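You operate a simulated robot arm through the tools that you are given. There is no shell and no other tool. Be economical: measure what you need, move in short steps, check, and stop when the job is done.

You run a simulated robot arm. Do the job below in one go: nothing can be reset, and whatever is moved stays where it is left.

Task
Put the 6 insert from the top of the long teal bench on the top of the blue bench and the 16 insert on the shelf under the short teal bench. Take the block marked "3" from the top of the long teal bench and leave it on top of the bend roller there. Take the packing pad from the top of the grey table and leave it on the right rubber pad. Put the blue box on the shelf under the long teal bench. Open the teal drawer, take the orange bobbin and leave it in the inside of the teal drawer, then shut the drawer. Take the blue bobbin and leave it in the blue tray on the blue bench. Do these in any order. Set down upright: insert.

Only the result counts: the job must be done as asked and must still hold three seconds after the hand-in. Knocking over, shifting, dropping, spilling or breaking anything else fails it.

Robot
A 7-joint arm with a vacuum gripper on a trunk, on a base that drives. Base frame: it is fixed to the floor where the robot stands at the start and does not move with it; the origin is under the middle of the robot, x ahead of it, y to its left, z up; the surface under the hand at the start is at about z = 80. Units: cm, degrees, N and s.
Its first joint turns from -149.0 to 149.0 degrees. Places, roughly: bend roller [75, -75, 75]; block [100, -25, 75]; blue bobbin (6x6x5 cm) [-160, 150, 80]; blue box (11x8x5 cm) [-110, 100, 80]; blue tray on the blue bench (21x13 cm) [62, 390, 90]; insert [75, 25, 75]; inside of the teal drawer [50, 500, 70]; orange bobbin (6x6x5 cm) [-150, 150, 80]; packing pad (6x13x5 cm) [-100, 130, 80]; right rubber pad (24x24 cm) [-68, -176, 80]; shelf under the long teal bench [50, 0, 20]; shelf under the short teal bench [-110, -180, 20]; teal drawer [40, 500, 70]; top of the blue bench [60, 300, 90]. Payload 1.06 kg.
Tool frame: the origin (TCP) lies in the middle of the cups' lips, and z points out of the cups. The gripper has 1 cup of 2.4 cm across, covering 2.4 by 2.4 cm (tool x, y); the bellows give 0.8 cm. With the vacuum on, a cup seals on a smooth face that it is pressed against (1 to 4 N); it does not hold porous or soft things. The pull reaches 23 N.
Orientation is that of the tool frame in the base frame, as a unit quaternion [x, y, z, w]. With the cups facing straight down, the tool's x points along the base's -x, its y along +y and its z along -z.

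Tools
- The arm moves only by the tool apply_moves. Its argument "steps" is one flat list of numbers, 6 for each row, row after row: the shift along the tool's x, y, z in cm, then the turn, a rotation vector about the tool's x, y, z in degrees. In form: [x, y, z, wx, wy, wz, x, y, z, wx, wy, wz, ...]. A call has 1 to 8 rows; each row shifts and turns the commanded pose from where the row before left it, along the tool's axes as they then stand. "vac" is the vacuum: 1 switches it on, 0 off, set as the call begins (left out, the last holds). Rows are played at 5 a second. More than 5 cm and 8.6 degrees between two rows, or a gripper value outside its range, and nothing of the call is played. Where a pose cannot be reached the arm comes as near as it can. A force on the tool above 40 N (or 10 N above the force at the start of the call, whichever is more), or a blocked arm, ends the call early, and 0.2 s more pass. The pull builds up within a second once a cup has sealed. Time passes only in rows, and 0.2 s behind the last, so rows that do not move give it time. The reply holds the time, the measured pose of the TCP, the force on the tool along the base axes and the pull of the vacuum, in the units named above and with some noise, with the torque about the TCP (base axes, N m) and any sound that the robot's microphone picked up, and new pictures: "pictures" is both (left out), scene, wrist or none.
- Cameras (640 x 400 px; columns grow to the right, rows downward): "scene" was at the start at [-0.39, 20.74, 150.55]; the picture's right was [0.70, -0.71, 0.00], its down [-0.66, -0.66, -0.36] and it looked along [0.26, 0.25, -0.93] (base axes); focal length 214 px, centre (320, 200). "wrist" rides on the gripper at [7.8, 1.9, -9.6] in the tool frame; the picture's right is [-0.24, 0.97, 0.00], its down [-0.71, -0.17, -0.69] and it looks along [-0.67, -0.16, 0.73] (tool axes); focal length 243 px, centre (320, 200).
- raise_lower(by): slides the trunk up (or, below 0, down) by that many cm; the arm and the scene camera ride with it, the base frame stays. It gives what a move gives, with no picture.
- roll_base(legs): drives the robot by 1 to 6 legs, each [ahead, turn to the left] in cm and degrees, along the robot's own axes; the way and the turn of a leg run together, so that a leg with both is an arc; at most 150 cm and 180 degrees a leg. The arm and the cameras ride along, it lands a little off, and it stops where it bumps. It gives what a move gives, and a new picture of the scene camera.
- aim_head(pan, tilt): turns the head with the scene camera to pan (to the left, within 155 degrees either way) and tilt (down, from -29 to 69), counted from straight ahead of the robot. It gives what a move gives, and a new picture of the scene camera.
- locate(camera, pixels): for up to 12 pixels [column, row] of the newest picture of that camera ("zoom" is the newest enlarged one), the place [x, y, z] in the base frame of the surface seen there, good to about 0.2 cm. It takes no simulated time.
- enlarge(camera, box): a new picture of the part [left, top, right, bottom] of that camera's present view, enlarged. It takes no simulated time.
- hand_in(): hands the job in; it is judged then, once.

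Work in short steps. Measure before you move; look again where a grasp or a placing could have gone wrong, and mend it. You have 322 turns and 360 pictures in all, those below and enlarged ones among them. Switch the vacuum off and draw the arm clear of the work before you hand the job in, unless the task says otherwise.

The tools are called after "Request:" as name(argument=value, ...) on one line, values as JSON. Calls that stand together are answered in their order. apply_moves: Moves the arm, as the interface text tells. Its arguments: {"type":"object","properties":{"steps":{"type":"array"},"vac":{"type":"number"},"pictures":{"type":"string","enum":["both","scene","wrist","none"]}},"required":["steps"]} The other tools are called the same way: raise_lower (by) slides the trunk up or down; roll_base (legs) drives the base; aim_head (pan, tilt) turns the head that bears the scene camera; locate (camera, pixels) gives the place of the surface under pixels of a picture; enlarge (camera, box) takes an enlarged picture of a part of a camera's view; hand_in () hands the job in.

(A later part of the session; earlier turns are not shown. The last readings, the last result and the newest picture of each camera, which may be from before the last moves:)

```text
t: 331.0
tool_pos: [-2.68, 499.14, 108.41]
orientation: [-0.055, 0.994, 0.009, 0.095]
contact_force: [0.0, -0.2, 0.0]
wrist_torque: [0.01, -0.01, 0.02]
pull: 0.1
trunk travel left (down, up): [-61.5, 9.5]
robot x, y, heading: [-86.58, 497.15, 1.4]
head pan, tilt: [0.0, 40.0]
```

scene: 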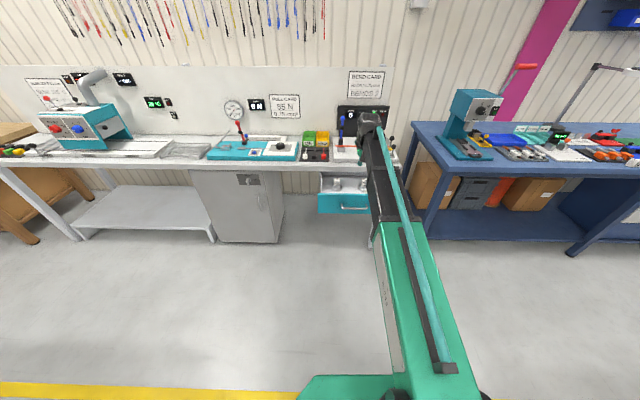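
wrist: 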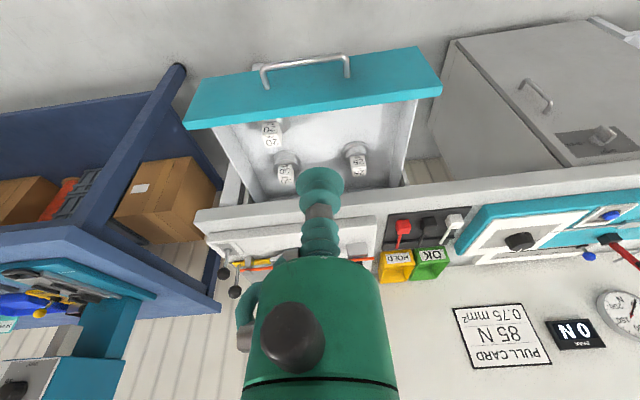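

Three rollers inside; the front +y region is free. I measure.

Request:
enlarge(camera="wrist", box=[180, 40, 450, 210])

Request:
locate(camera="zoom", pixels=[[110, 195], [470, 165], [400, 200], [350, 230], [450, 230], [300, 200], [415, 290], [250, 310], [205, 230], [480, 190], [380, 330], [150, 220]])

```text
2.35 times, centred on (315, 125) of wrist
```

zoom: 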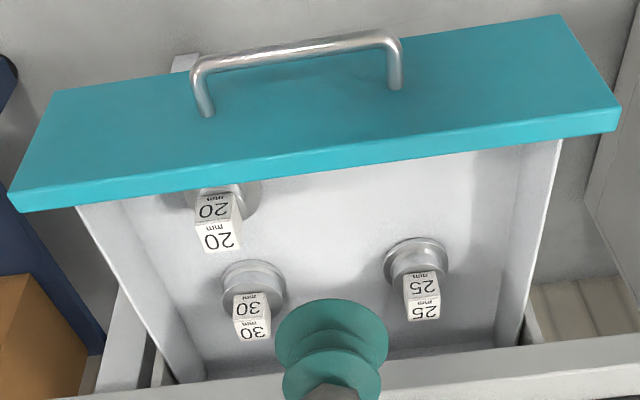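

```text
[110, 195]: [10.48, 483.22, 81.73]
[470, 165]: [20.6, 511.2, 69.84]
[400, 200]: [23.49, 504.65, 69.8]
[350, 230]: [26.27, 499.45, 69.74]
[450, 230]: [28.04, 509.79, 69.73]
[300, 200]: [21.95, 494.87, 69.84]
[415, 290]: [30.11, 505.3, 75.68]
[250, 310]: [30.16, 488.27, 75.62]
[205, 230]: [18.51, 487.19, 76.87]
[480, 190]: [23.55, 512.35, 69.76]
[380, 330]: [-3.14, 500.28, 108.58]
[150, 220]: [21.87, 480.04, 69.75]
```

Free spot at about (19,501), floor z 69.8. Before going to fetch the bobbin I check my base's footprint.

Request:
aim_head(pan=35, tilt=69)

Request:
aim_head(pan=95, tilt=50)

```text
t: 332.1
tool_pos: [-2.7, 499.27, 108.33]
orientation: [-0.054, 0.994, 0.008, 0.096]
contact_force: [-0.4, -0.4, -0.8]
wrist_torque: [-0.03, 0.01, -0.01]
pull: 0.2
trunk travel left (down, up): [-61.5, 9.5]
robot x, y, heading: [-86.84, 497.0, 1.6]
head pan, tilt: [35.0, 68.8]
```

scene: 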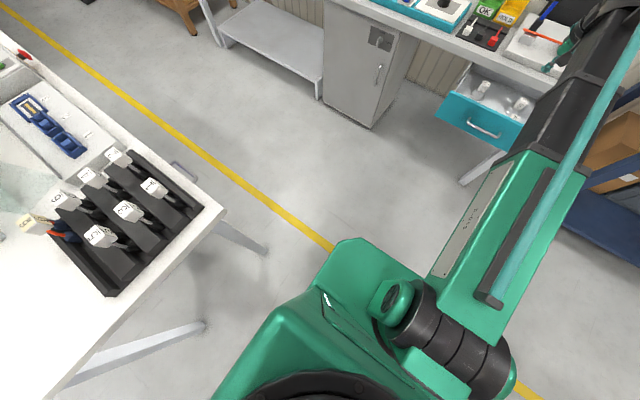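

```text
t: 333.4
tool_pos: [-2.7, 499.14, 108.25]
orientation: [-0.056, 0.994, 0.009, 0.096]
contact_force: [0.5, -0.5, -0.4]
wrist_torque: [0.01, -0.02, 0.01]
pull: 0.0
trunk travel left (down, up): [-61.5, 9.5]
robot x, y, heading: [-87.0, 496.82, 1.8]
head pan, tilt: [95.0, 50.0]
```

scene: 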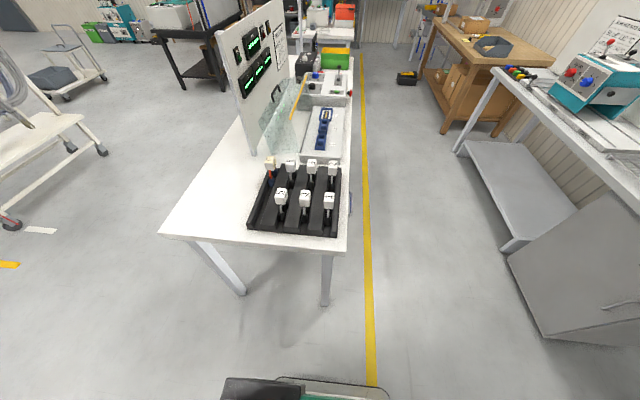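

Request:
locate(camera="scene", pixels=[[386, 390], [350, 383], [250, 382], [230, 390], [340, 225], [325, 300], [170, 230]])

Request:
aim_head(pan=155, tilt=35)

```text
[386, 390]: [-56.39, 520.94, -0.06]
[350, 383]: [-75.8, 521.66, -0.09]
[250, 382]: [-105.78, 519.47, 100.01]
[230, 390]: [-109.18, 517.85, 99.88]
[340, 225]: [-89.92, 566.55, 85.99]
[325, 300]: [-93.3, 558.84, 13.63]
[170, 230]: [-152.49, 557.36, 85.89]
```

```text
t: 334.6
tool_pos: [-2.68, 499.29, 108.33]
orientation: [-0.055, 0.994, 0.007, 0.096]
contact_force: [-0.2, -0.2, -0.2]
wrist_torque: [-0.02, -0.01, -0.03]
pull: 0.0
trunk travel left (down, up): [-61.5, 9.5]
robot x, y, heading: [-86.74, 496.82, 1.7]
head pan, tilt: [154.7, 35.0]
```

scene: 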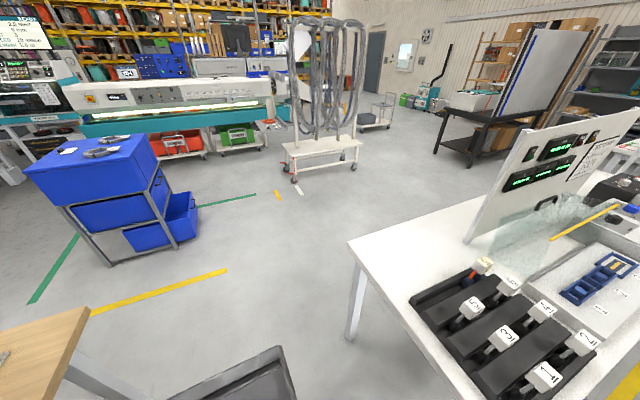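

My base spans about ±24 cm sideways and 31 cm ahead. I level the tool, then drive back down the aisle to the end of the grey table.

Request:
apply_moves(steps=[0, 0, 0, 0, 8, 0, 0, 0, 0, 0, 3, 0, 0, 0, -2, 0, 0, 4.7], pictures="none")

Request:
roll_base(legs=[[0, -60], [88, 0], [0, -32], [100, 0], [90, 0]])

Request:
aim_head(pan=-60, tilt=35)

```text
t: 335.4
tool_pos: [-2.7, 499.07, 110.4]
orientation: [-0.014, 1.0, 0.003, 0.0]
contact_force: [-0.5, 0.4, -0.2]
wrist_torque: [-0.03, -0.01, 0.04]
pull: 0.0
trunk travel left (down, up): [-61.5, 9.5]
robot x, y, heading: [-86.71, 496.9, 1.5]
head pan, tilt: [154.7, 35.0]
```

```text
t: 353.3
tool_pos: [-37.57, 150.69, 110.32]
orientation: [0.701, 0.713, 0.002, 0.002]
contact_force: [1.1, 0.2, 0.2]
wrist_torque: [-0.02, 0.03, 0.0]
pull: 0.0
trunk travel left (down, up): [-61.5, 9.5]
robot x, y, heading: [-38.46, 234.56, -89.4]
head pan, tilt: [154.7, 35.0]
```

scene: 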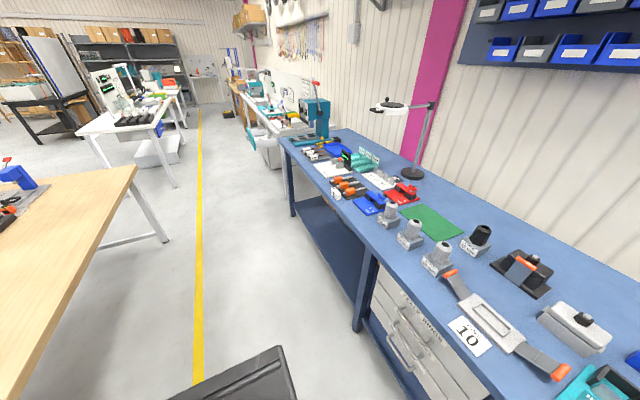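

```text
t: 356.4
tool_pos: [-37.45, 150.78, 110.39]
orientation: [0.701, 0.713, 0.002, 0.002]
contact_force: [0.7, 0.0, -0.6]
wrist_torque: [0.02, 0.0, -0.01]
pull: 0.0
trunk travel left (down, up): [-61.5, 9.5]
robot x, y, heading: [-38.42, 234.7, -89.4]
head pan, tilt: [-60.0, 35.0]
```

scene: 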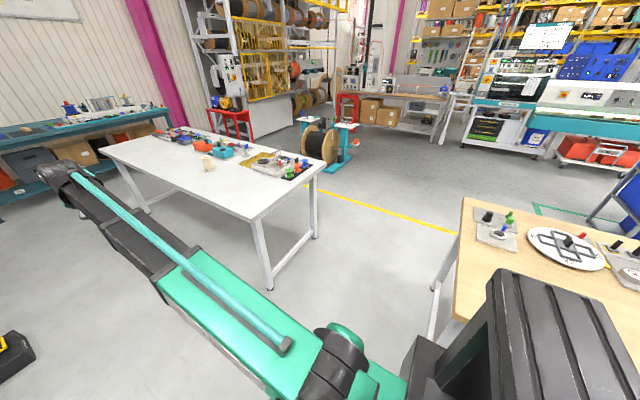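

Request:
locate(camera="scene", pixels=[[463, 200], [450, 310], [435, 290], [250, 218], [322, 165], [268, 290], [316, 235], [288, 170], [297, 165], [304, 162], [380, 250]])

Request:
enlarge(camera="scene", box=[230, 130, 350, 220])

```text
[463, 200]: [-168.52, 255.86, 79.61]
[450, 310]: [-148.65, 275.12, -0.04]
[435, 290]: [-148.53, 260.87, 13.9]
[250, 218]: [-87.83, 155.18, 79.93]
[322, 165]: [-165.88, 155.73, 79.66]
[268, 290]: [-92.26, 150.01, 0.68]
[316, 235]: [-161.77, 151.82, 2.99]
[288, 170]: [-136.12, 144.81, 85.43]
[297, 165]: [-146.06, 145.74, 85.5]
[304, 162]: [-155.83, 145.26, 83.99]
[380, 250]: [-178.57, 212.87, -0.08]
```

```text
4.44 times, centred on (290, 175) of scene
```

zoom: 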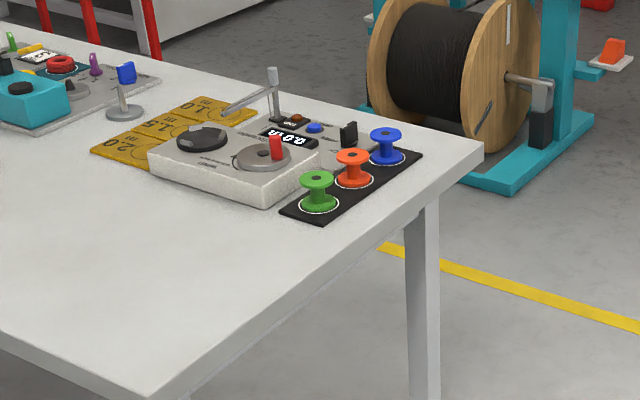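

The gap between tables (y 155–256) is wide enough. I drive to (-85,205) heading about -137°.

Request:
roll_base(legs=[[0, -58], [53, 0], [0, 10.5]])

Request:
apply_moves(steps=[0, 0, 0, 0, 0, 0], pictures="wrist")

```text
t: 362.7
tool_pos: [-143.96, 147.64, 110.22]
orientation: [0.927, 0.375, 0.001, 0.002]
contact_force: [-0.4, 0.6, -0.6]
wrist_torque: [-0.02, -0.01, 0.01]
pull: 0.2
trunk travel left (down, up): [-61.5, 9.5]
robot x, y, heading: [-83.0, 205.97, -136.4]
head pan, tilt: [-60.0, 35.0]
```

scene: 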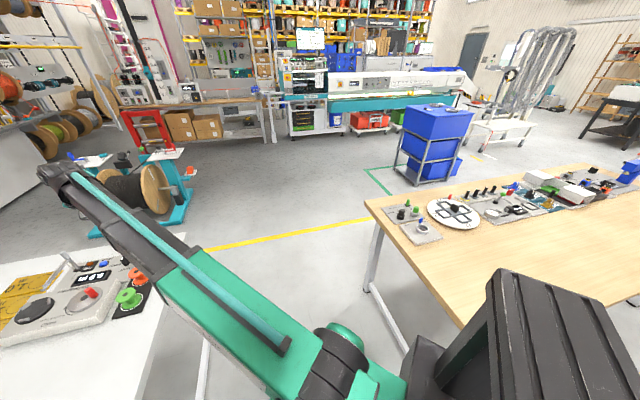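

```text
t: 363.1
tool_pos: [-144.04, 147.57, 110.37]
orientation: [0.927, 0.375, 0.0, 0.003]
contact_force: [-0.5, -0.4, 0.1]
wrist_torque: [0.01, -0.01, -0.01]
pull: 0.1
trunk travel left (down, up): [-61.5, 9.5]
robot x, y, heading: [-82.86, 205.66, -136.0]
head pan, tilt: [-60.0, 35.0]
```

wrist: 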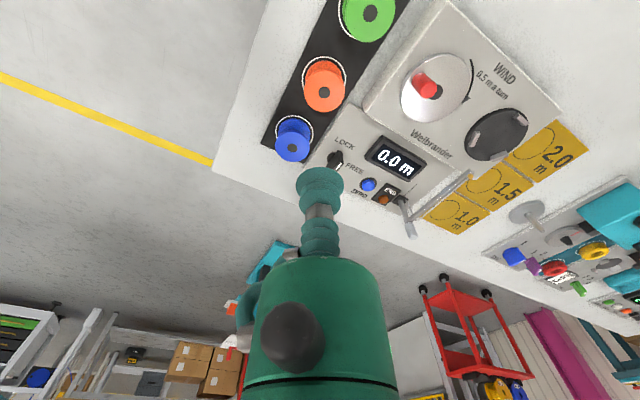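

Excellent view. I zoom on the bobbins' tops.

Request:
enlarge(camera="wrist", box=[260, 50, 380, 170])

Request:
locate(camera="zoom", pixels=[[263, 150], [330, 150], [297, 115], [297, 185], [245, 110], [275, 90], [190, 320], [130, 320], [290, 200], [300, 80], [320, 130]])

```text
3.33 times, centred on (320, 110) of wrist
```

zoom: 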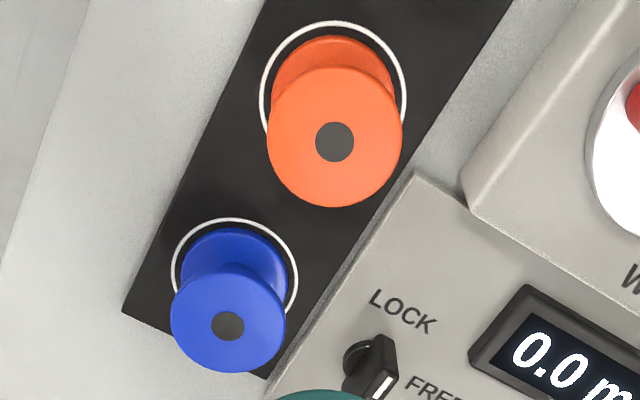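

```text
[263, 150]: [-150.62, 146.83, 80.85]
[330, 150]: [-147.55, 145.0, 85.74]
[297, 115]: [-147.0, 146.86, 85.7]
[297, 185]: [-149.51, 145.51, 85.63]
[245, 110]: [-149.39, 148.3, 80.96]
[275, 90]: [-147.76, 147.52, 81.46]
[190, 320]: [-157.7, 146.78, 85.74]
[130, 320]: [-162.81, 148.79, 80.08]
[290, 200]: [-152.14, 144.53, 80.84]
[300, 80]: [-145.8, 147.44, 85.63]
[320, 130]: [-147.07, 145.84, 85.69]
```

Request:
locate(camera="zoom", pixels=[[334, 141], [272, 140], [398, 140], [335, 72], [335, 202], [227, 326], [176, 322], [280, 326], [227, 280], [227, 368]])

```text
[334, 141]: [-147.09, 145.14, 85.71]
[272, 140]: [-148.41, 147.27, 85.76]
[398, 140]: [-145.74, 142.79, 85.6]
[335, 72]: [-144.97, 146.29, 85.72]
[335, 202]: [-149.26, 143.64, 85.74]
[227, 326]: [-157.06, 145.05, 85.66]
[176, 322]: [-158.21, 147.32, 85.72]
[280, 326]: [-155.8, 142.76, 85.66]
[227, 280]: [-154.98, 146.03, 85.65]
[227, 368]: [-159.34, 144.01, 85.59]
```

Tops are flat (dark hub at same height). Orange centre (-147.1,145.05,85.7). I descend on it.

Request:
apply_moves(steps=[-3.97, -0.34, 0, 0, 0, 0, 0, 0, 5, 0, 0, 0, 0, 0, 5, 0, 0, 0, 0, 0, 5, 0, 0, 0, 0, 0, 5, 0, 0, 0, 0, 0, 3, 0, 0, 0], vac=1, pictures="wrist")

```text
t: 364.5
tool_pos: [-147.29, 144.9, 87.15]
orientation: [0.927, 0.375, 0.001, 0.003]
contact_force: [-0.9, 0.3, -0.7]
wrist_torque: [0.03, -0.01, -0.03]
pull: 0.0
trunk travel left (down, up): [-61.5, 9.5]
robot x, y, heading: [-83.19, 205.82, -136.3]
head pan, tilt: [-60.0, 35.0]
```

wrist: 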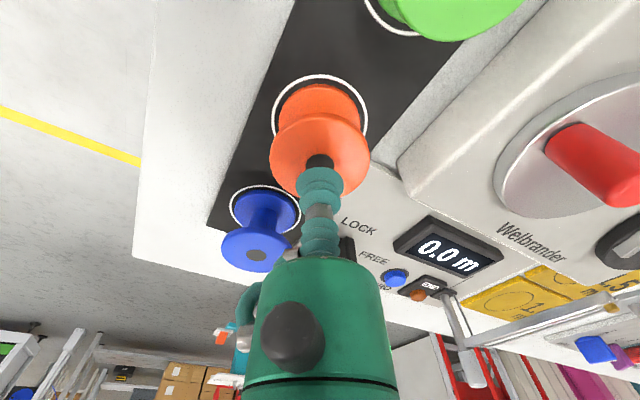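

Request:
apply_moves(steps=[0, 0, 0.8, 0, 0, 0, 0, 0, 0.4, 0, 0, 0, 0, 0, 0.2, 0, 0, 0, 0, 0, 0.1, 0, 0, 0, 0, 0, 0, 0, 0, 0, 0, 0, 0, 0, 0, 0], pictures="none")

```text
t: 365.9
tool_pos: [-147.18, 145.12, 85.77]
orientation: [0.927, 0.375, 0.001, 0.001]
contact_force: [0.2, 0.4, 0.0]
wrist_torque: [-0.02, -0.01, 0.02]
pull: 22.3
trunk travel left (down, up): [-61.5, 9.5]
robot x, y, heading: [-82.98, 205.89, -136.2]
head pan, tilt: [-60.0, 35.0]
```

Sealed. I lift it straight up.

Request:
apply_moves(steps=[0, 0, -1, 0, 0, 0, 0, 0, -4, 0, 0, 0, 0, 0, -5, 0, 0, 0, 0, 0, -5, 0, 0, 0, 0, 0, -5, 0, 0, 0, 0, 0, -5, 0, 0, 0], pictures="wrist")

```text
t: 367.3
tool_pos: [-146.99, 145.26, 110.93]
orientation: [0.927, 0.375, 0.001, 0.002]
contact_force: [0.7, 0.4, 0.5]
wrist_torque: [-0.01, -0.02, -0.02]
pull: 22.7
trunk travel left (down, up): [-61.5, 9.5]
robot x, y, heading: [-83.11, 205.87, -136.2]
head pan, tilt: [-60.0, 35.0]
```

wrist: 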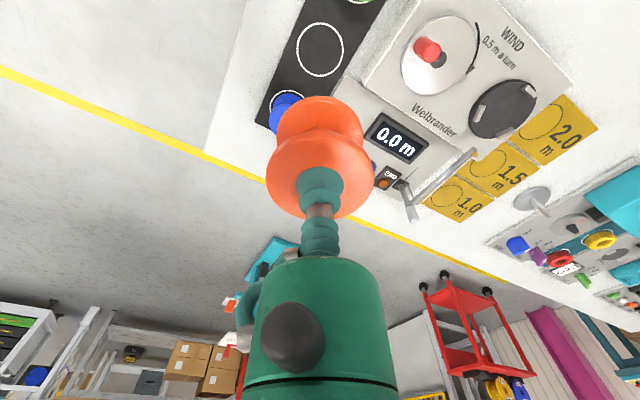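

Held. I retract the arm to reach ~56 for safety and drive back toward the drawer.

Request:
apply_moves(steps=[4.5, 0, 0, 0, 0, 0, 4.5, 0, 0, 0, 0, 0, 4.5, 0, 0, 0, 0, 0, 4.5, 0, 0, 0, 0, 0, 4.5, 0, 0, 0, 0, 0, 4.5, 0, 0, 0, 0, 0], pictures="none")

Request:
roll_base(legs=[[0, -10.5], [-53, 0], [0, -60], [0, -62]])

```text
t: 368.7
tool_pos: [-127.56, 164.23, 110.67]
orientation: [0.927, 0.375, 0.001, 0.003]
contact_force: [0.5, -0.6, -0.5]
wrist_torque: [0.04, 0.02, -0.01]
pull: 23.3
trunk travel left (down, up): [-61.5, 9.5]
robot x, y, heading: [-83.05, 205.8, -136.0]
head pan, tilt: [-60.0, 35.0]
```

```text
t: 377.9
tool_pos: [-38.98, 296.08, 110.68]
orientation: [0.715, -0.699, -0.002, 0.002]
contact_force: [-0.3, 0.2, -0.5]
wrist_torque: [0.0, 0.0, -0.03]
pull: 22.9
trunk travel left (down, up): [-61.5, 9.5]
robot x, y, heading: [-38.39, 234.69, 91.3]
head pan, tilt: [-60.0, 35.0]
```

scene: 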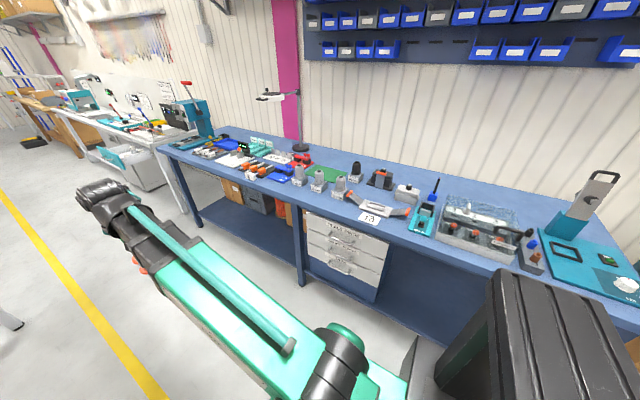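

Still held. I drive to the drawer and turn in two parts.

Request:
roll_base(legs=[[133, 0], [132, 0], [0, -45], [0, -46]])

Request:
apply_moves(steps=[0, 0, 0, 0, 0, 0], pictures="wrist")

```text
t: 395.0
tool_pos: [15.97, 498.26, 110.68]
orientation: [0.013, 1.0, 0.002, 0.0]
contact_force: [-0.4, 0.5, -0.3]
wrist_torque: [0.02, 0.0, 0.01]
pull: 22.3
trunk travel left (down, up): [-61.5, 9.5]
robot x, y, heading: [-45.01, 500.38, -1.6]
head pan, tilt: [-60.0, 35.0]
```

scene: 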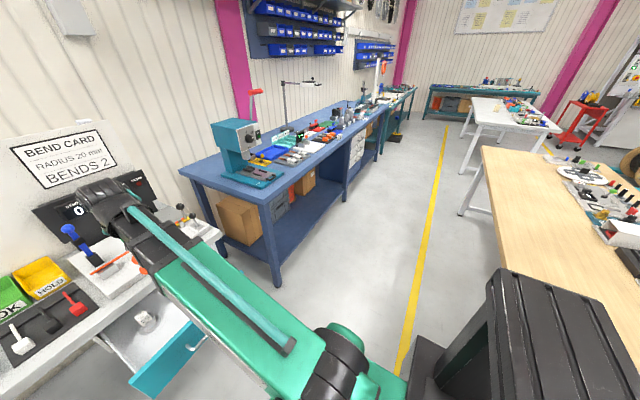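

```text
t: 395.4
tool_pos: [16.01, 498.25, 110.72]
orientation: [0.011, 1.0, 0.003, 0.0]
contact_force: [-0.2, 0.8, -0.9]
wrist_torque: [-0.02, 0.03, 0.03]
pull: 22.5
trunk travel left (down, up): [-61.5, 9.5]
robot x, y, heading: [-45.02, 500.72, -1.4]
head pan, tilt: [-60.0, 35.0]
```

wrist: 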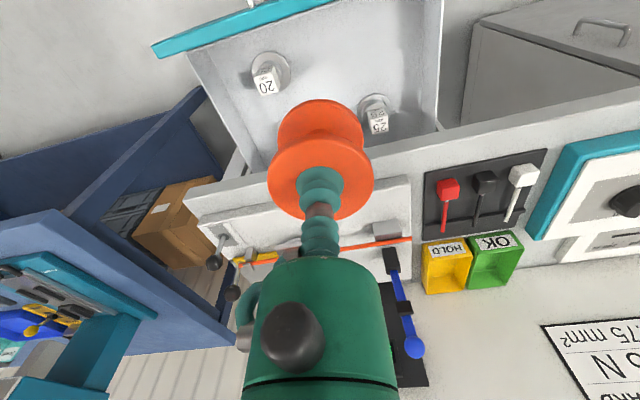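

I check the bench-top's front edge position and the drawer's interior.

Request:
locate(camera="wrist", pixels=[[400, 165], [500, 132], [390, 70], [350, 80], [200, 120], [320, 20], [300, 60], [430, 100], [375, 100], [265, 65]])

```text
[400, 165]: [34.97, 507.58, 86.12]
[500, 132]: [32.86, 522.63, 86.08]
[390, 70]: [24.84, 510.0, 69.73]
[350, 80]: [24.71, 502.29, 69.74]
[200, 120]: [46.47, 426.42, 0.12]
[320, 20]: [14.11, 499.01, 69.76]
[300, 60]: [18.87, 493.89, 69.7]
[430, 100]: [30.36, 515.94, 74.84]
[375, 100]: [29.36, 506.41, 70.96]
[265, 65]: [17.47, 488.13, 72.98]
```

Bench edge is at x≈33. I'll set it at (22,499.5), which keeps the camera inside the drawer line and away from the rollers.

Request:
apply_moves(steps=[-4, 1.3, 0, 0, 0, 0, -2, 0, 4, 0, 0, 0, 0, 0, 5, 0, 0, 0, 0, 0, 5, 0, 0, 0, 0, 0, 5, 0, 0, 0, 0, 0, 5, 0, 0, 0], pictures="both")

```text
t: 396.8
tool_pos: [22.16, 499.37, 86.63]
orientation: [0.012, 1.0, 0.002, 0.0]
contact_force: [0.1, 0.0, -1.0]
wrist_torque: [-0.03, -0.03, 0.0]
pull: 22.4
trunk travel left (down, up): [-61.5, 9.5]
robot x, y, heading: [-45.21, 500.74, -1.3]
head pan, tilt: [-60.0, 35.0]
```

scene: 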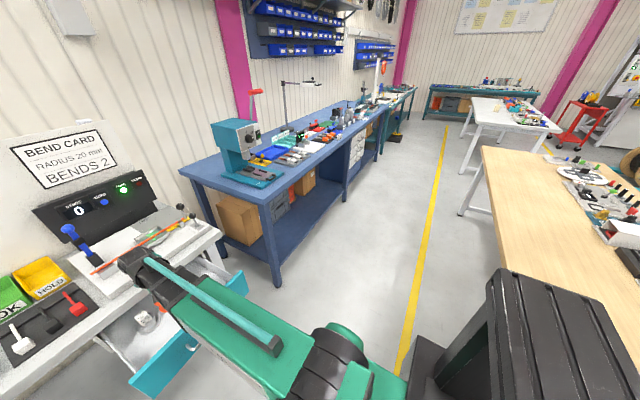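
wrist: 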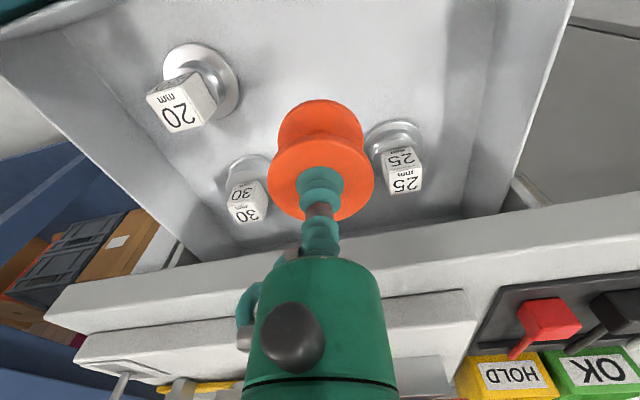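

Clear in between the rollers. I lower.

Request:
apply_moves(steps=[0, 0, 4, 0, 0, 0, 0, 0, 4, 0, 0, 0, 0, 0, 2.5, 0, 0, 0], pictures="both")

```text
t: 397.6
tool_pos: [22.17, 499.69, 76.01]
orientation: [0.012, 1.0, 0.002, 0.0]
contact_force: [1.2, 0.6, -0.2]
wrist_torque: [0.0, -0.02, 0.0]
pull: 22.9
trunk travel left (down, up): [-61.5, 9.5]
robot x, y, heading: [-44.92, 500.74, -1.7]
head pan, tilt: [-60.0, 35.0]
```

scene: 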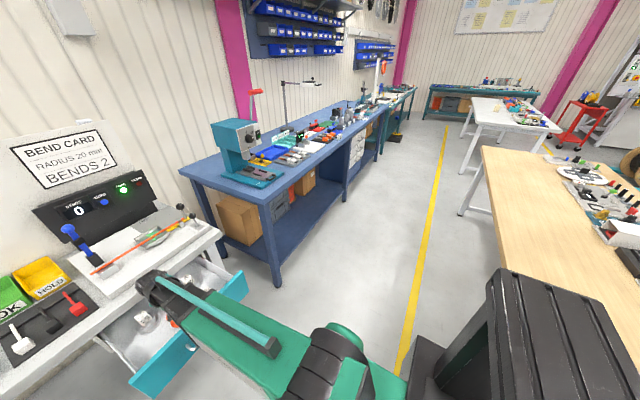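
wrist: 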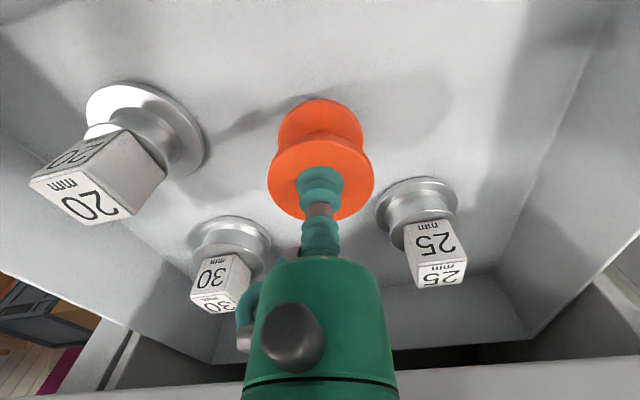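

Request:
apply_moves(steps=[0, 0, 0.8, 0, 0, 0, 0, 0, 0.2, 0, 0, 0, 0, 0, 0, 0, 0, 0], pictures="none")

Request:
apply_moves(steps=[0, 0, 0.25, 0, 0, 0], pictures="none")

```text
t: 398.4
tool_pos: [22.11, 499.69, 75.11]
orientation: [0.013, 1.0, 0.003, 0.0]
contact_force: [0.3, -0.2, -1.0]
wrist_torque: [0.01, -0.01, -0.01]
pull: 23.2
trunk travel left (down, up): [-61.5, 9.5]
robot x, y, heading: [-44.93, 500.49, -1.7]
head pan, tilt: [-60.0, 35.0]
```

```text
t: 398.8
tool_pos: [22.09, 499.59, 74.99]
orientation: [0.013, 1.0, 0.003, -0.001]
contact_force: [0.2, 0.0, -1.0]
wrist_torque: [-0.02, 0.0, 0.01]
pull: 23.2
trunk travel left (down, up): [-61.5, 9.5]
robot x, y, heading: [-45.11, 500.49, -1.5]
head pan, tilt: [-60.0, 35.0]
```

Request:
apply_moves(steps=[0, 0, 0.2, 0, 0, 0, 0, 0, 0.1, 0, 0, 0], pictures="none")

```text
t: 399.4
tool_pos: [22.08, 499.62, 74.6]
orientation: [0.013, 1.0, 0.003, 0.001]
contact_force: [-0.6, 0.1, -1.0]
wrist_torque: [0.02, 0.0, 0.02]
pull: 22.3
trunk travel left (down, up): [-61.5, 9.5]
robot x, y, heading: [-45.0, 500.53, -1.6]
head pan, tilt: [-60.0, 35.0]
```

Request:
apply_moves(steps=[0, 0, 0.15, 0, 0, 0, 0, 0, 0, 0, 0, 0], pictures="none")

```text
t: 400.0
tool_pos: [21.92, 499.59, 74.47]
orientation: [0.012, 1.0, 0.003, 0.0]
contact_force: [1.1, 0.4, 1.4]
wrist_torque: [-0.04, 0.01, -0.01]
pull: 22.4
trunk travel left (down, up): [-61.5, 9.5]
robot x, y, heading: [-45.32, 500.68, -1.7]
head pan, tilt: [-60.0, 35.0]
```

Contact. I release and rise out of the drawer.

Request:
apply_moves(steps=[0, 0, 0, 0, 0, 0, 0, 0, 0, 0, 0, 0, 0, 0, 0, 0, 0, 0, 0, 0, 0, 0, 0, 0, 0, 0, -0.5, 0, 0, 0, 0, 0, -3, 0, 0, 0, 0, 0, -5, 0, 0, 0, 0, 0, -5, 0, 0, 0], vac=0, pictures="none")

Request:
apply_moves(steps=[0, 0, -5, 0, 0, 0, 0, 0, -5, 0, 0, 0, 3, 0, -4, 0, 0, 0, 3, 0, -4, 0, 0, 0], pictures="wrist")

```text
t: 401.8
tool_pos: [22.28, 499.22, 88.11]
orientation: [0.012, 1.0, 0.002, 0.0]
contact_force: [0.1, 0.1, 0.0]
wrist_torque: [-0.02, 0.02, 0.0]
pull: 0.1
trunk travel left (down, up): [-61.5, 9.5]
robot x, y, heading: [-45.15, 500.81, -1.2]
head pan, tilt: [-60.0, 35.0]
```

```text
t: 402.8
tool_pos: [15.92, 499.84, 105.9]
orientation: [0.012, 1.0, 0.003, 0.0]
contact_force: [-0.2, -0.3, -0.2]
wrist_torque: [0.01, 0.01, -0.02]
pull: 0.0
trunk travel left (down, up): [-61.5, 9.5]
robot x, y, heading: [-45.01, 500.7, -1.7]
head pan, tilt: [-60.0, 35.0]
```

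wrist: 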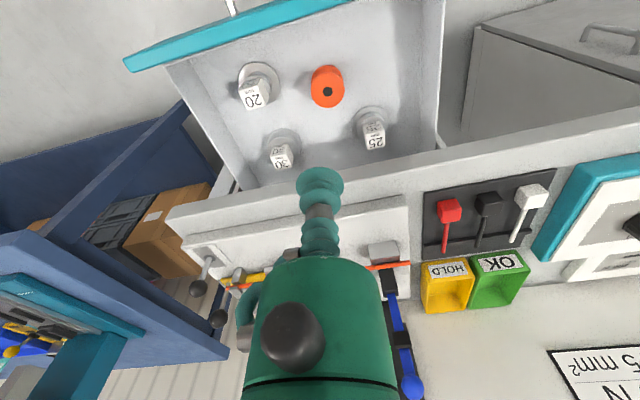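

The orange bobbin stands in the drawer. To shut it I back off 42 cm, extend the arm, and pitch the tool horizontal again.

Request:
roll_base(legs=[[-42, 0]])

Request:
apply_moves(steps=[-4.8, 0, -0.4, 0, 0, 0, -4.8, 0, -0.4, 0, 0, 0, -4.8, 0, -0.4, 0, 0, 0, -4.8, 0, -0.4, 0, 0, 0, -4.8, 0, -0.4, 0, 0, 0], pictures="none")

Request:
apply_moves(steps=[0, 0, 0, 0, -8.5, 0, 0, 0, 0, 0, -8.5, 0, 0, 0, 0, 0, -8.5, 0, 0, 0, 0, 0, -8.5, 0, 0, 0, 0, 0, -8.5, 0, 0, 0, 0, 0, -8.5, 0, 0, 0, 0, 0, -8.5, 0, 0, 0, 0, 0, -8.5, 0], pictures="none")

Request:
apply_moves(steps=[0, 0, 1, 0, -8.5, 0, 0, 0, 1, 0, -8.5, 0, 0, 0, 0, 0, -5, 0], pictures="wrist")

```text
t: 405.4
tool_pos: [-26.22, 500.98, 105.87]
orientation: [0.01, 1.0, 0.003, 0.0]
contact_force: [0.1, 1.0, -0.6]
wrist_torque: [-0.01, -0.01, 0.01]
pull: 0.0
trunk travel left (down, up): [-61.5, 9.5]
robot x, y, heading: [-87.45, 501.53, -1.7]
head pan, tilt: [-60.0, 35.0]
```

scene: 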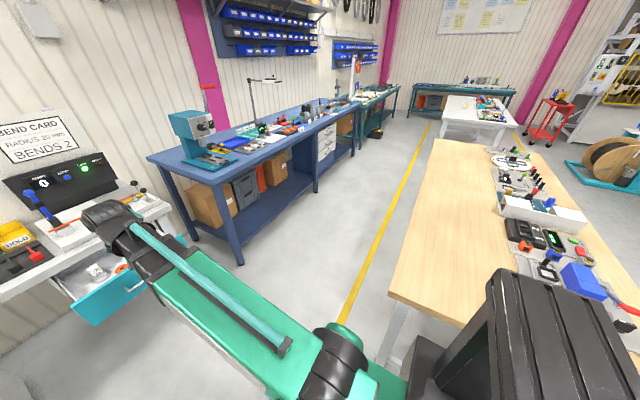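

```text
t: 406.6
tool_pos: [-2.09, 500.23, 108.03]
orientation: [0.01, 1.0, 0.003, 0.001]
contact_force: [0.0, 0.1, 0.4]
wrist_torque: [-0.01, -0.04, 0.02]
pull: 0.0
trunk travel left (down, up): [-61.5, 9.5]
robot x, y, heading: [-87.42, 501.75, -1.3]
head pan, tilt: [-60.0, 35.0]
```

```text
t: 408.4
tool_pos: [-2.25, 500.6, 107.91]
orientation: [0.011, 0.829, -0.004, 0.56]
contact_force: [0.3, 0.7, 0.2]
wrist_torque: [-0.01, -0.04, -0.02]
pull: 0.0
trunk travel left (down, up): [-61.5, 9.5]
robot x, y, heading: [-87.12, 501.72, -1.5]
head pan, tilt: [-60.0, 35.0]
```

```text
t: 409.2
tool_pos: [-0.4, 500.45, 107.22]
orientation: [0.009, 0.706, -0.006, 0.708]
contact_force: [0.6, 0.8, -0.5]
wrist_torque: [0.03, -0.01, 0.0]
pull: 0.2
trunk travel left (down, up): [-61.5, 9.5]
robot x, y, heading: [-87.23, 501.45, -1.2]
head pan, tilt: [-60.0, 35.0]
```

wrist: 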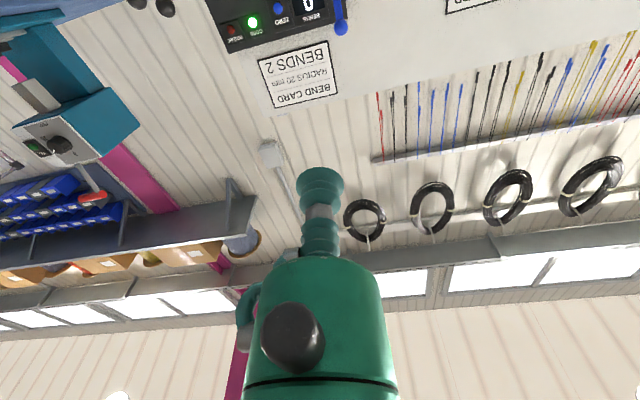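

Horizontal. I lower to z≈71.8 and shift to the drawer's middle.

Request:
raise_lower(by=-35.4)

Request:
apply_moves(steps=[0, -2.3, 0, 0, 0, 0, 0, 0, 4, 0, 0, 0], pictures="wrist")

```text
t: 412.7
tool_pos: [-0.41, 500.55, 71.87]
orientation: [0.009, 0.707, -0.006, 0.707]
contact_force: [0.4, -0.1, 0.8]
wrist_torque: [-0.02, 0.01, 0.02]
pull: 0.0
trunk travel left (down, up): [-26.1, 44.9]
robot x, y, heading: [-87.43, 501.66, -1.1]
head pan, tilt: [-60.0, 35.0]
```

```text
t: 413.3
tool_pos: [3.7, 498.16, 71.94]
orientation: [0.01, 0.707, -0.005, 0.707]
contact_force: [0.0, 0.4, 0.4]
wrist_torque: [-0.02, 0.03, 0.01]
pull: 0.0
trunk travel left (down, up): [-26.1, 44.9]
robot x, y, heading: [-87.47, 501.65, -1.3]
head pan, tilt: [-60.0, 35.0]
```

wrist: 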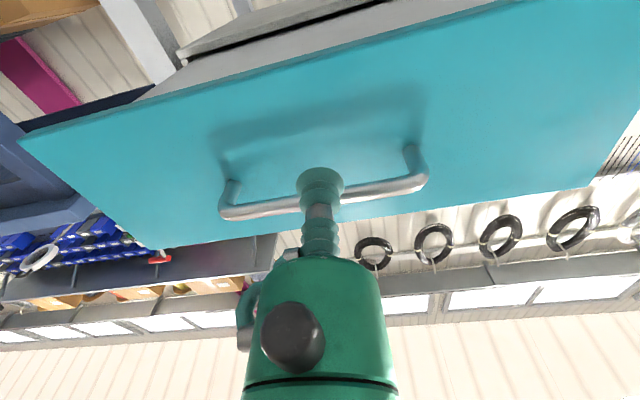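

I push by driving the base: first 15 cm.

Request:
roll_base(legs=[[6, 0], [10, 0]])

Request:
roll_base(legs=[[8, 0]])

```text
t: 415.0
tool_pos: [19.86, 498.08, 72.01]
orientation: [0.009, 0.707, -0.005, 0.707]
contact_force: [0.7, 0.5, 0.3]
wrist_torque: [-0.03, 0.06, -0.02]
pull: 0.1
trunk travel left (down, up): [-26.1, 44.9]
robot x, y, heading: [-71.29, 501.26, -1.0]
head pan, tilt: [-60.0, 35.0]
```

scene: 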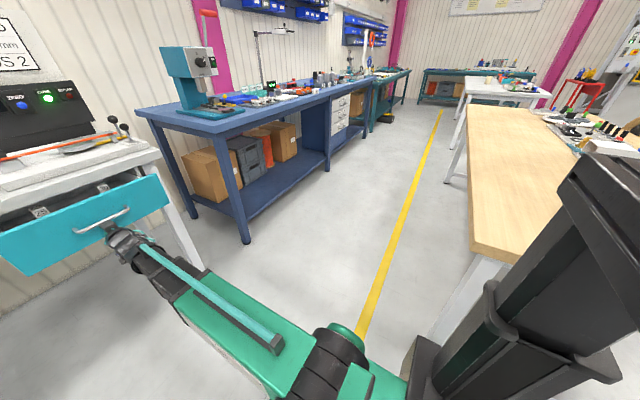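

```text
t: 416.1
tool_pos: [28.19, 497.86, 72.09]
orientation: [0.008, 0.707, -0.004, 0.707]
contact_force: [-0.3, 0.3, 0.0]
wrist_torque: [-0.01, 0.0, 0.04]
pull: 0.1
trunk travel left (down, up): [-26.1, 44.9]
robot x, y, heading: [-62.72, 501.31, -1.4]
head pan, tilt: [-60.0, 35.0]
```

scene: 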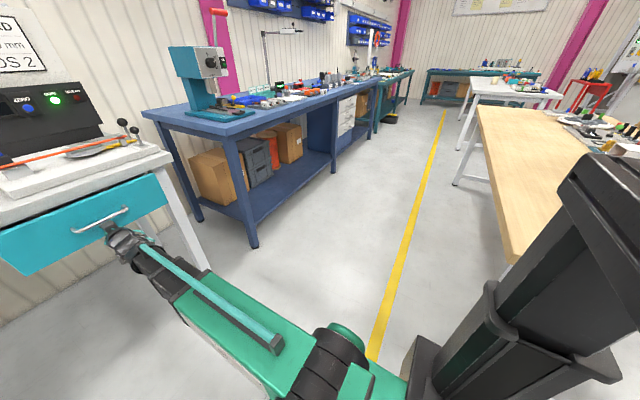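

Nearly shut (tip at 28.2, closed face 33.45). I finish with small arm pushes watching the force.

Request:
apply_moves(steps=[0, 0, 2, 0, 0, 0, 0, 0, 2, 0, 0, 0, 0, 0, 1, 0, 0, 0, 0, 0, 0.5, 0, 0, 0, 0, 0, 0.5, 0, 0, 0, 0, 0, 0.3, 0, 0, 0], pictures="wrist")

```text
t: 417.5
tool_pos: [34.4, 497.58, 71.87]
orientation: [0.009, 0.707, -0.005, 0.707]
contact_force: [-9.1, -2.4, 0.1]
wrist_torque: [0.01, 0.0, 0.07]
pull: 0.1
trunk travel left (down, up): [-26.1, 44.9]
robot x, y, heading: [-62.52, 500.83, -1.3]
head pan, tilt: [-60.0, 35.0]
```

wrist: 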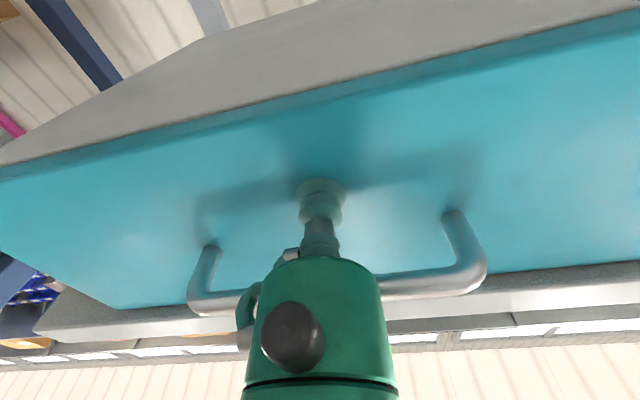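

Resistance of 9 N: it is shut. I back off and measure the face.

Request:
apply_moves(steps=[0, 0, -2, 0, 0, 0, 0, 0, -3, 0, 0, 0], pictures="none")

Request:
roll_base(legs=[[-24, 0]])

Request:
aim_head(pan=0, tilt=30)

Request:
enlarge(camera="scene", box=[280, 110, 460, 230])

```text
t: 418.1
tool_pos: [29.39, 497.84, 71.94]
orientation: [0.008, 0.707, -0.005, 0.707]
contact_force: [0.4, 0.0, 0.0]
wrist_torque: [0.03, -0.01, 0.01]
pull: 0.0
trunk travel left (down, up): [-26.1, 44.9]
robot x, y, heading: [-62.59, 500.92, -1.5]
head pan, tilt: [-60.0, 35.0]
```

```text
t: 419.9
tool_pos: [5.26, 498.11, 72.01]
orientation: [0.01, 0.707, -0.006, 0.707]
contact_force: [0.3, 0.7, -1.1]
wrist_torque: [0.01, 0.01, 0.02]
pull: 0.1
trunk travel left (down, up): [-26.1, 44.9]
robot x, y, heading: [-87.14, 501.48, -1.5]
head pan, tilt: [-60.0, 35.0]
```

scene: 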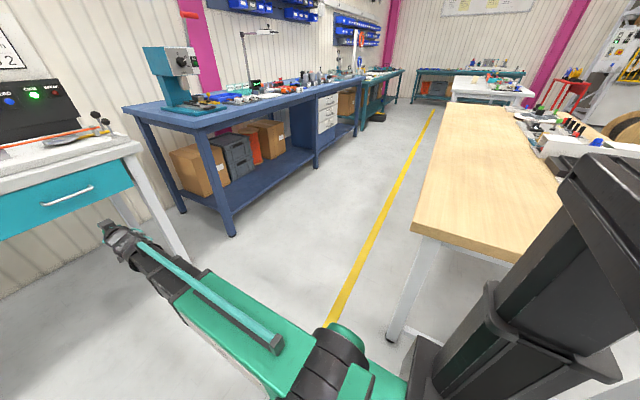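

```text
t: 421.2
tool_pos: [5.29, 498.13, 71.98]
orientation: [0.009, 0.707, -0.005, 0.707]
contact_force: [-0.9, -0.1, -0.1]
wrist_torque: [0.03, -0.02, 0.03]
pull: 0.1
trunk travel left (down, up): [-26.1, 44.9]
robot x, y, heading: [-86.89, 501.75, -1.5]
head pan, tilt: [0.0, 30.0]
```

scene: 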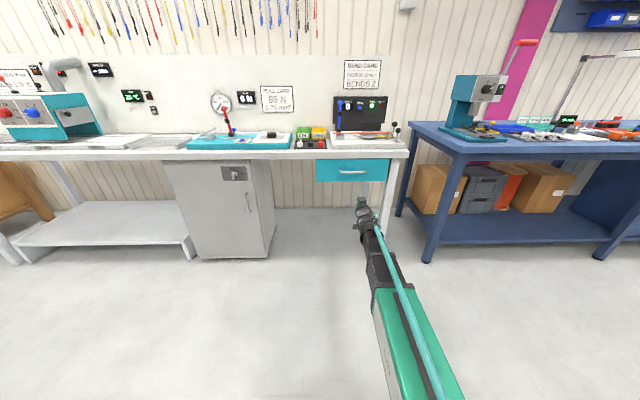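

```text
3.33 times, centred on (370, 170) of scene
```

zoom: 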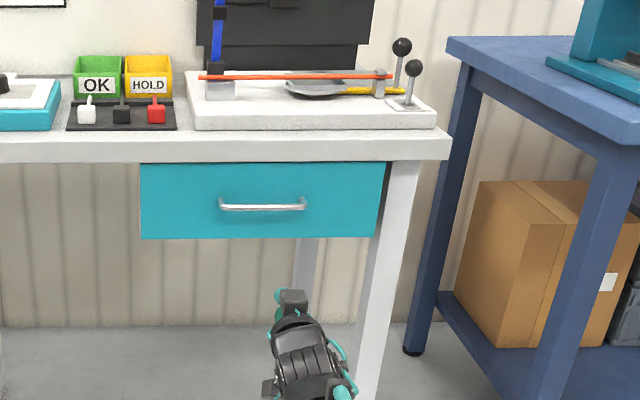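

Request:
locate(camera="zoom", pixels=[[160, 180], [360, 180], [160, 225], [350, 225], [260, 180]])

Request:
raise_lower(by=36)

Request:
apply_moves(steps=[0, 0, 0, 0, 8.5, 0, 0, 0, 0, 0, 8.5, 0, 0, 0, 0, 0, 8.5, 0, 0, 0, 0, 0, 8.5, 0, 0, 0, 0, 0, 8.5, 0, 0, 0, 0, 0, 8.5, 0, 0, 0, 0, 0, 8.5, 0, 0, 0, 0, 0, 8.5, 0], pictures="none")

Request:
apply_moves(steps=[0, 0, 0, 0, 8.5, 0, 0, 0, 0, 0, 8.5, 0, 0, 0, 0, 0, 4.8, 0], pictures="none")

```text
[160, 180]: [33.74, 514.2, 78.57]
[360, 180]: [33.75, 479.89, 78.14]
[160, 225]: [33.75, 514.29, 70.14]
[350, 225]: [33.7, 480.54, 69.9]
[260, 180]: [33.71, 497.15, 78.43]
```

```text
t: 424.7
tool_pos: [5.38, 498.24, 107.99]
orientation: [0.009, 0.707, -0.005, 0.707]
contact_force: [0.0, -0.7, -0.9]
wrist_torque: [-0.01, 0.01, 0.02]
pull: 0.0
trunk travel left (down, up): [-62.1, 8.9]
robot x, y, heading: [-86.92, 501.85, -1.4]
head pan, tilt: [0.0, 30.0]
```

```text
t: 426.5
tool_pos: [5.27, 497.61, 108.01]
orientation: [0.023, 0.975, -0.004, 0.219]
contact_force: [0.3, -0.4, -0.6]
wrist_torque: [0.01, 0.0, -0.02]
pull: 0.0
out of reach, approached as far as the arm can: row 1
trunk travel left (down, up): [-62.1, 8.9]
robot x, y, heading: [-86.82, 501.68, -1.4]
head pan, tilt: [0.0, 30.0]
```

```text
t: 427.3
tool_pos: [5.28, 497.59, 107.9]
orientation: [0.024, 0.999, 0.001, 0.03]
contact_force: [0.1, -0.2, 0.1]
wrist_torque: [0.0, 0.0, 0.0]
pull: 0.1
trunk travel left (down, up): [-62.1, 8.9]
robot x, y, heading: [-86.92, 501.71, -1.6]
head pan, tilt: [0.0, 30.0]
```

The drawer is shut (face at 33.7). I level the tool, retract a little and drive to the blue bobbin.

Request:
apply_moves(steps=[4, 0, -1, 0, 3.4, 0, 4, 0, -1, 0, 0, 0], pictures="none")

Request:
roll_base(legs=[[0, -57], [88, 0], [0, -31], [100, 0], [92, 0]])

```text
t: 427.9
tool_pos: [-2.81, 498.13, 109.76]
orientation: [0.023, 1.0, 0.002, 0.002]
contact_force: [0.3, 0.3, -0.3]
wrist_torque: [0.0, 0.02, -0.03]
pull: 0.0
trunk travel left (down, up): [-62.1, 8.9]
robot x, y, heading: [-86.57, 501.74, -1.3]
head pan, tilt: [0.0, 30.0]
```

```text
t: 445.6
tool_pos: [-43.25, 152.97, 109.68]
orientation: [0.719, 0.695, 0.0, 0.003]
contact_force: [-0.1, 0.3, 0.0]
wrist_torque: [0.03, -0.01, 0.0]
pull: 0.0
trunk travel left (down, up): [-62.1, 8.9]
robot x, y, heading: [-41.04, 237.16, -90.3]
head pan, tilt: [0.0, 30.0]
```

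scene: 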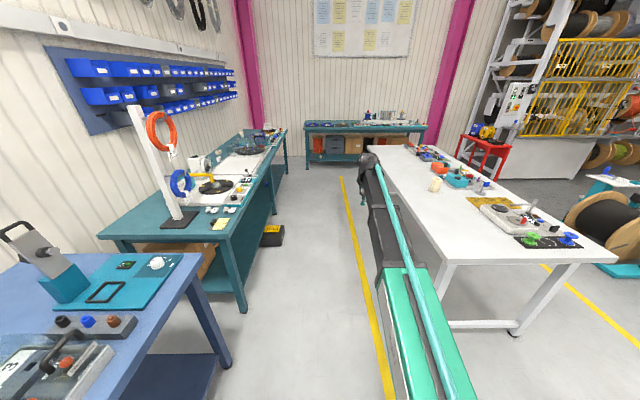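

Request:
roll_base(legs=[[0, -56], [55, 0], [0, 8]])

Request:
apply_moves(steps=[0, 0, 0, 0, 0, 0], pictures="wrist")

```text
t: 451.8
tool_pos: [-148.63, 152.14, 109.79]
orientation: [0.937, 0.348, -0.002, 0.001]
contact_force: [0.2, 1.0, -0.3]
wrist_torque: [-0.03, -0.04, 0.02]
pull: 0.0
trunk travel left (down, up): [-62.1, 8.9]
robot x, y, heading: [-85.23, 207.73, -138.0]
head pan, tilt: [0.0, 30.0]
```

scene: 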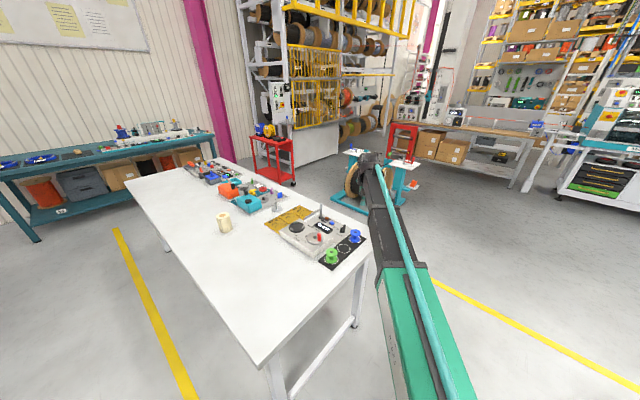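

```text
t: 452.2
tool_pos: [-148.56, 152.17, 109.72]
orientation: [0.937, 0.349, -0.001, 0.002]
contact_force: [0.9, 0.1, 0.2]
wrist_torque: [0.01, 0.01, 0.02]
pull: 0.1
trunk travel left (down, up): [-62.1, 8.9]
robot x, y, heading: [-85.35, 207.42, -138.0]
head pan, tilt: [0.0, 30.0]
```

wrist: 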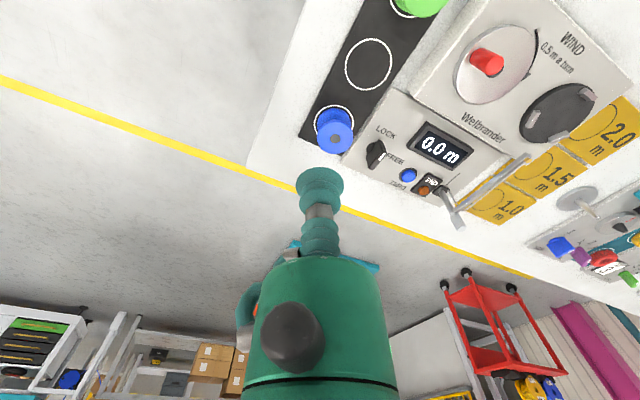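

Blue at (-157.1,145.0). I move over it and lower.

Request:
apply_moves(steps=[-3.7, -0.05, 2, 0, 0, 0, -3.7, -0.05, 2, 0, 0, 0, -3.7, -0.05, 2, 0, 0, 0, 0, 0, 4.5, 0, 0, 0, 0, 0, 4, 0, 0, 0], vac=1, pictures="wrist")

Request:
enlarge(camera="wrist", box=[260, 70, 400, 190])

```text
t: 453.4
tool_pos: [-157.11, 144.91, 95.25]
orientation: [0.937, 0.349, -0.002, 0.002]
contact_force: [0.4, 0.1, 0.7]
wrist_torque: [0.0, -0.02, 0.04]
pull: 0.0
trunk travel left (down, up): [-62.1, 8.9]
robot x, y, heading: [-85.21, 207.48, -137.9]
head pan, tilt: [0.0, 30.0]
```

wrist: 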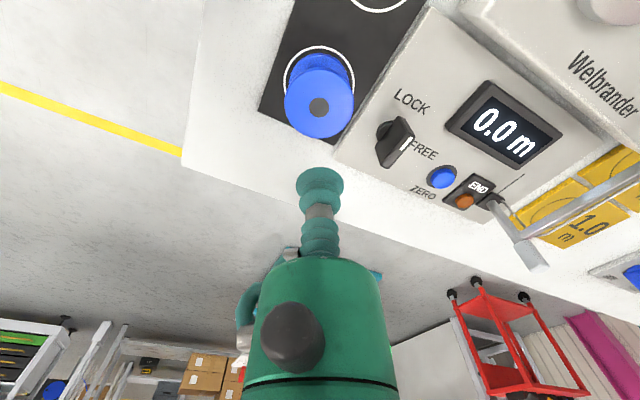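

```text
3.33 times, centred on (330, 130) of wrist
```

zoom: 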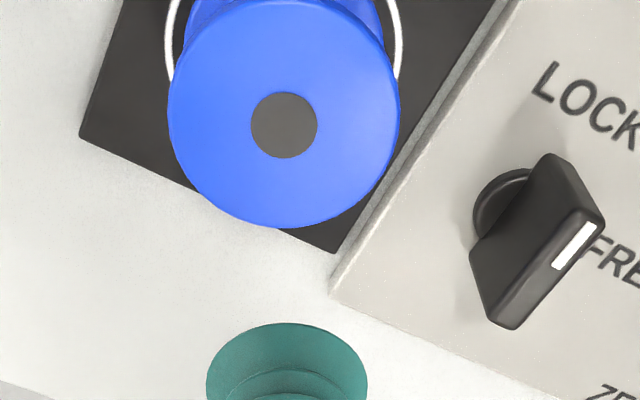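

Request:
locate(camera="zoom", pixels=[[284, 125], [175, 120], [395, 120], [284, 220]])

Request:
apply_moves(steps=[0, 0, 4, 0, 0, 0, 0, 0, 4, 0, 0, 0], pictures="wrist")

```text
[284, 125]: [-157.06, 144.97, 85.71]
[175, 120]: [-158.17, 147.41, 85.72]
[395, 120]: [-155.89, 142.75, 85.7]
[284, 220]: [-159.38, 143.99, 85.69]
```

```text
t: 454.0
tool_pos: [-157.37, 144.92, 87.13]
orientation: [0.937, 0.349, -0.001, 0.002]
contact_force: [-0.8, -0.5, 0.7]
wrist_torque: [0.0, -0.02, -0.04]
pull: 0.1
trunk travel left (down, up): [-62.1, 8.9]
robot x, y, heading: [-84.93, 207.59, -138.1]
head pan, tilt: [0.0, 30.0]
```

wrist: 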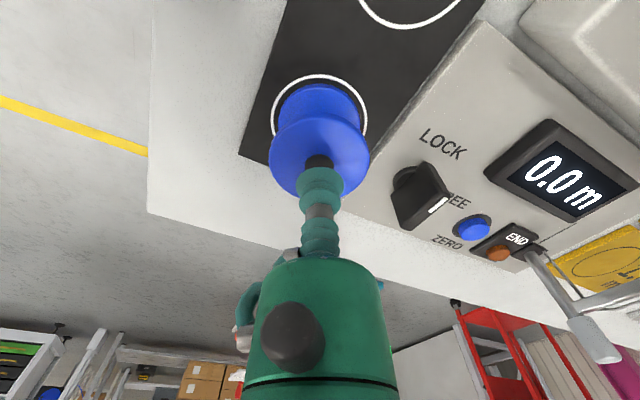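

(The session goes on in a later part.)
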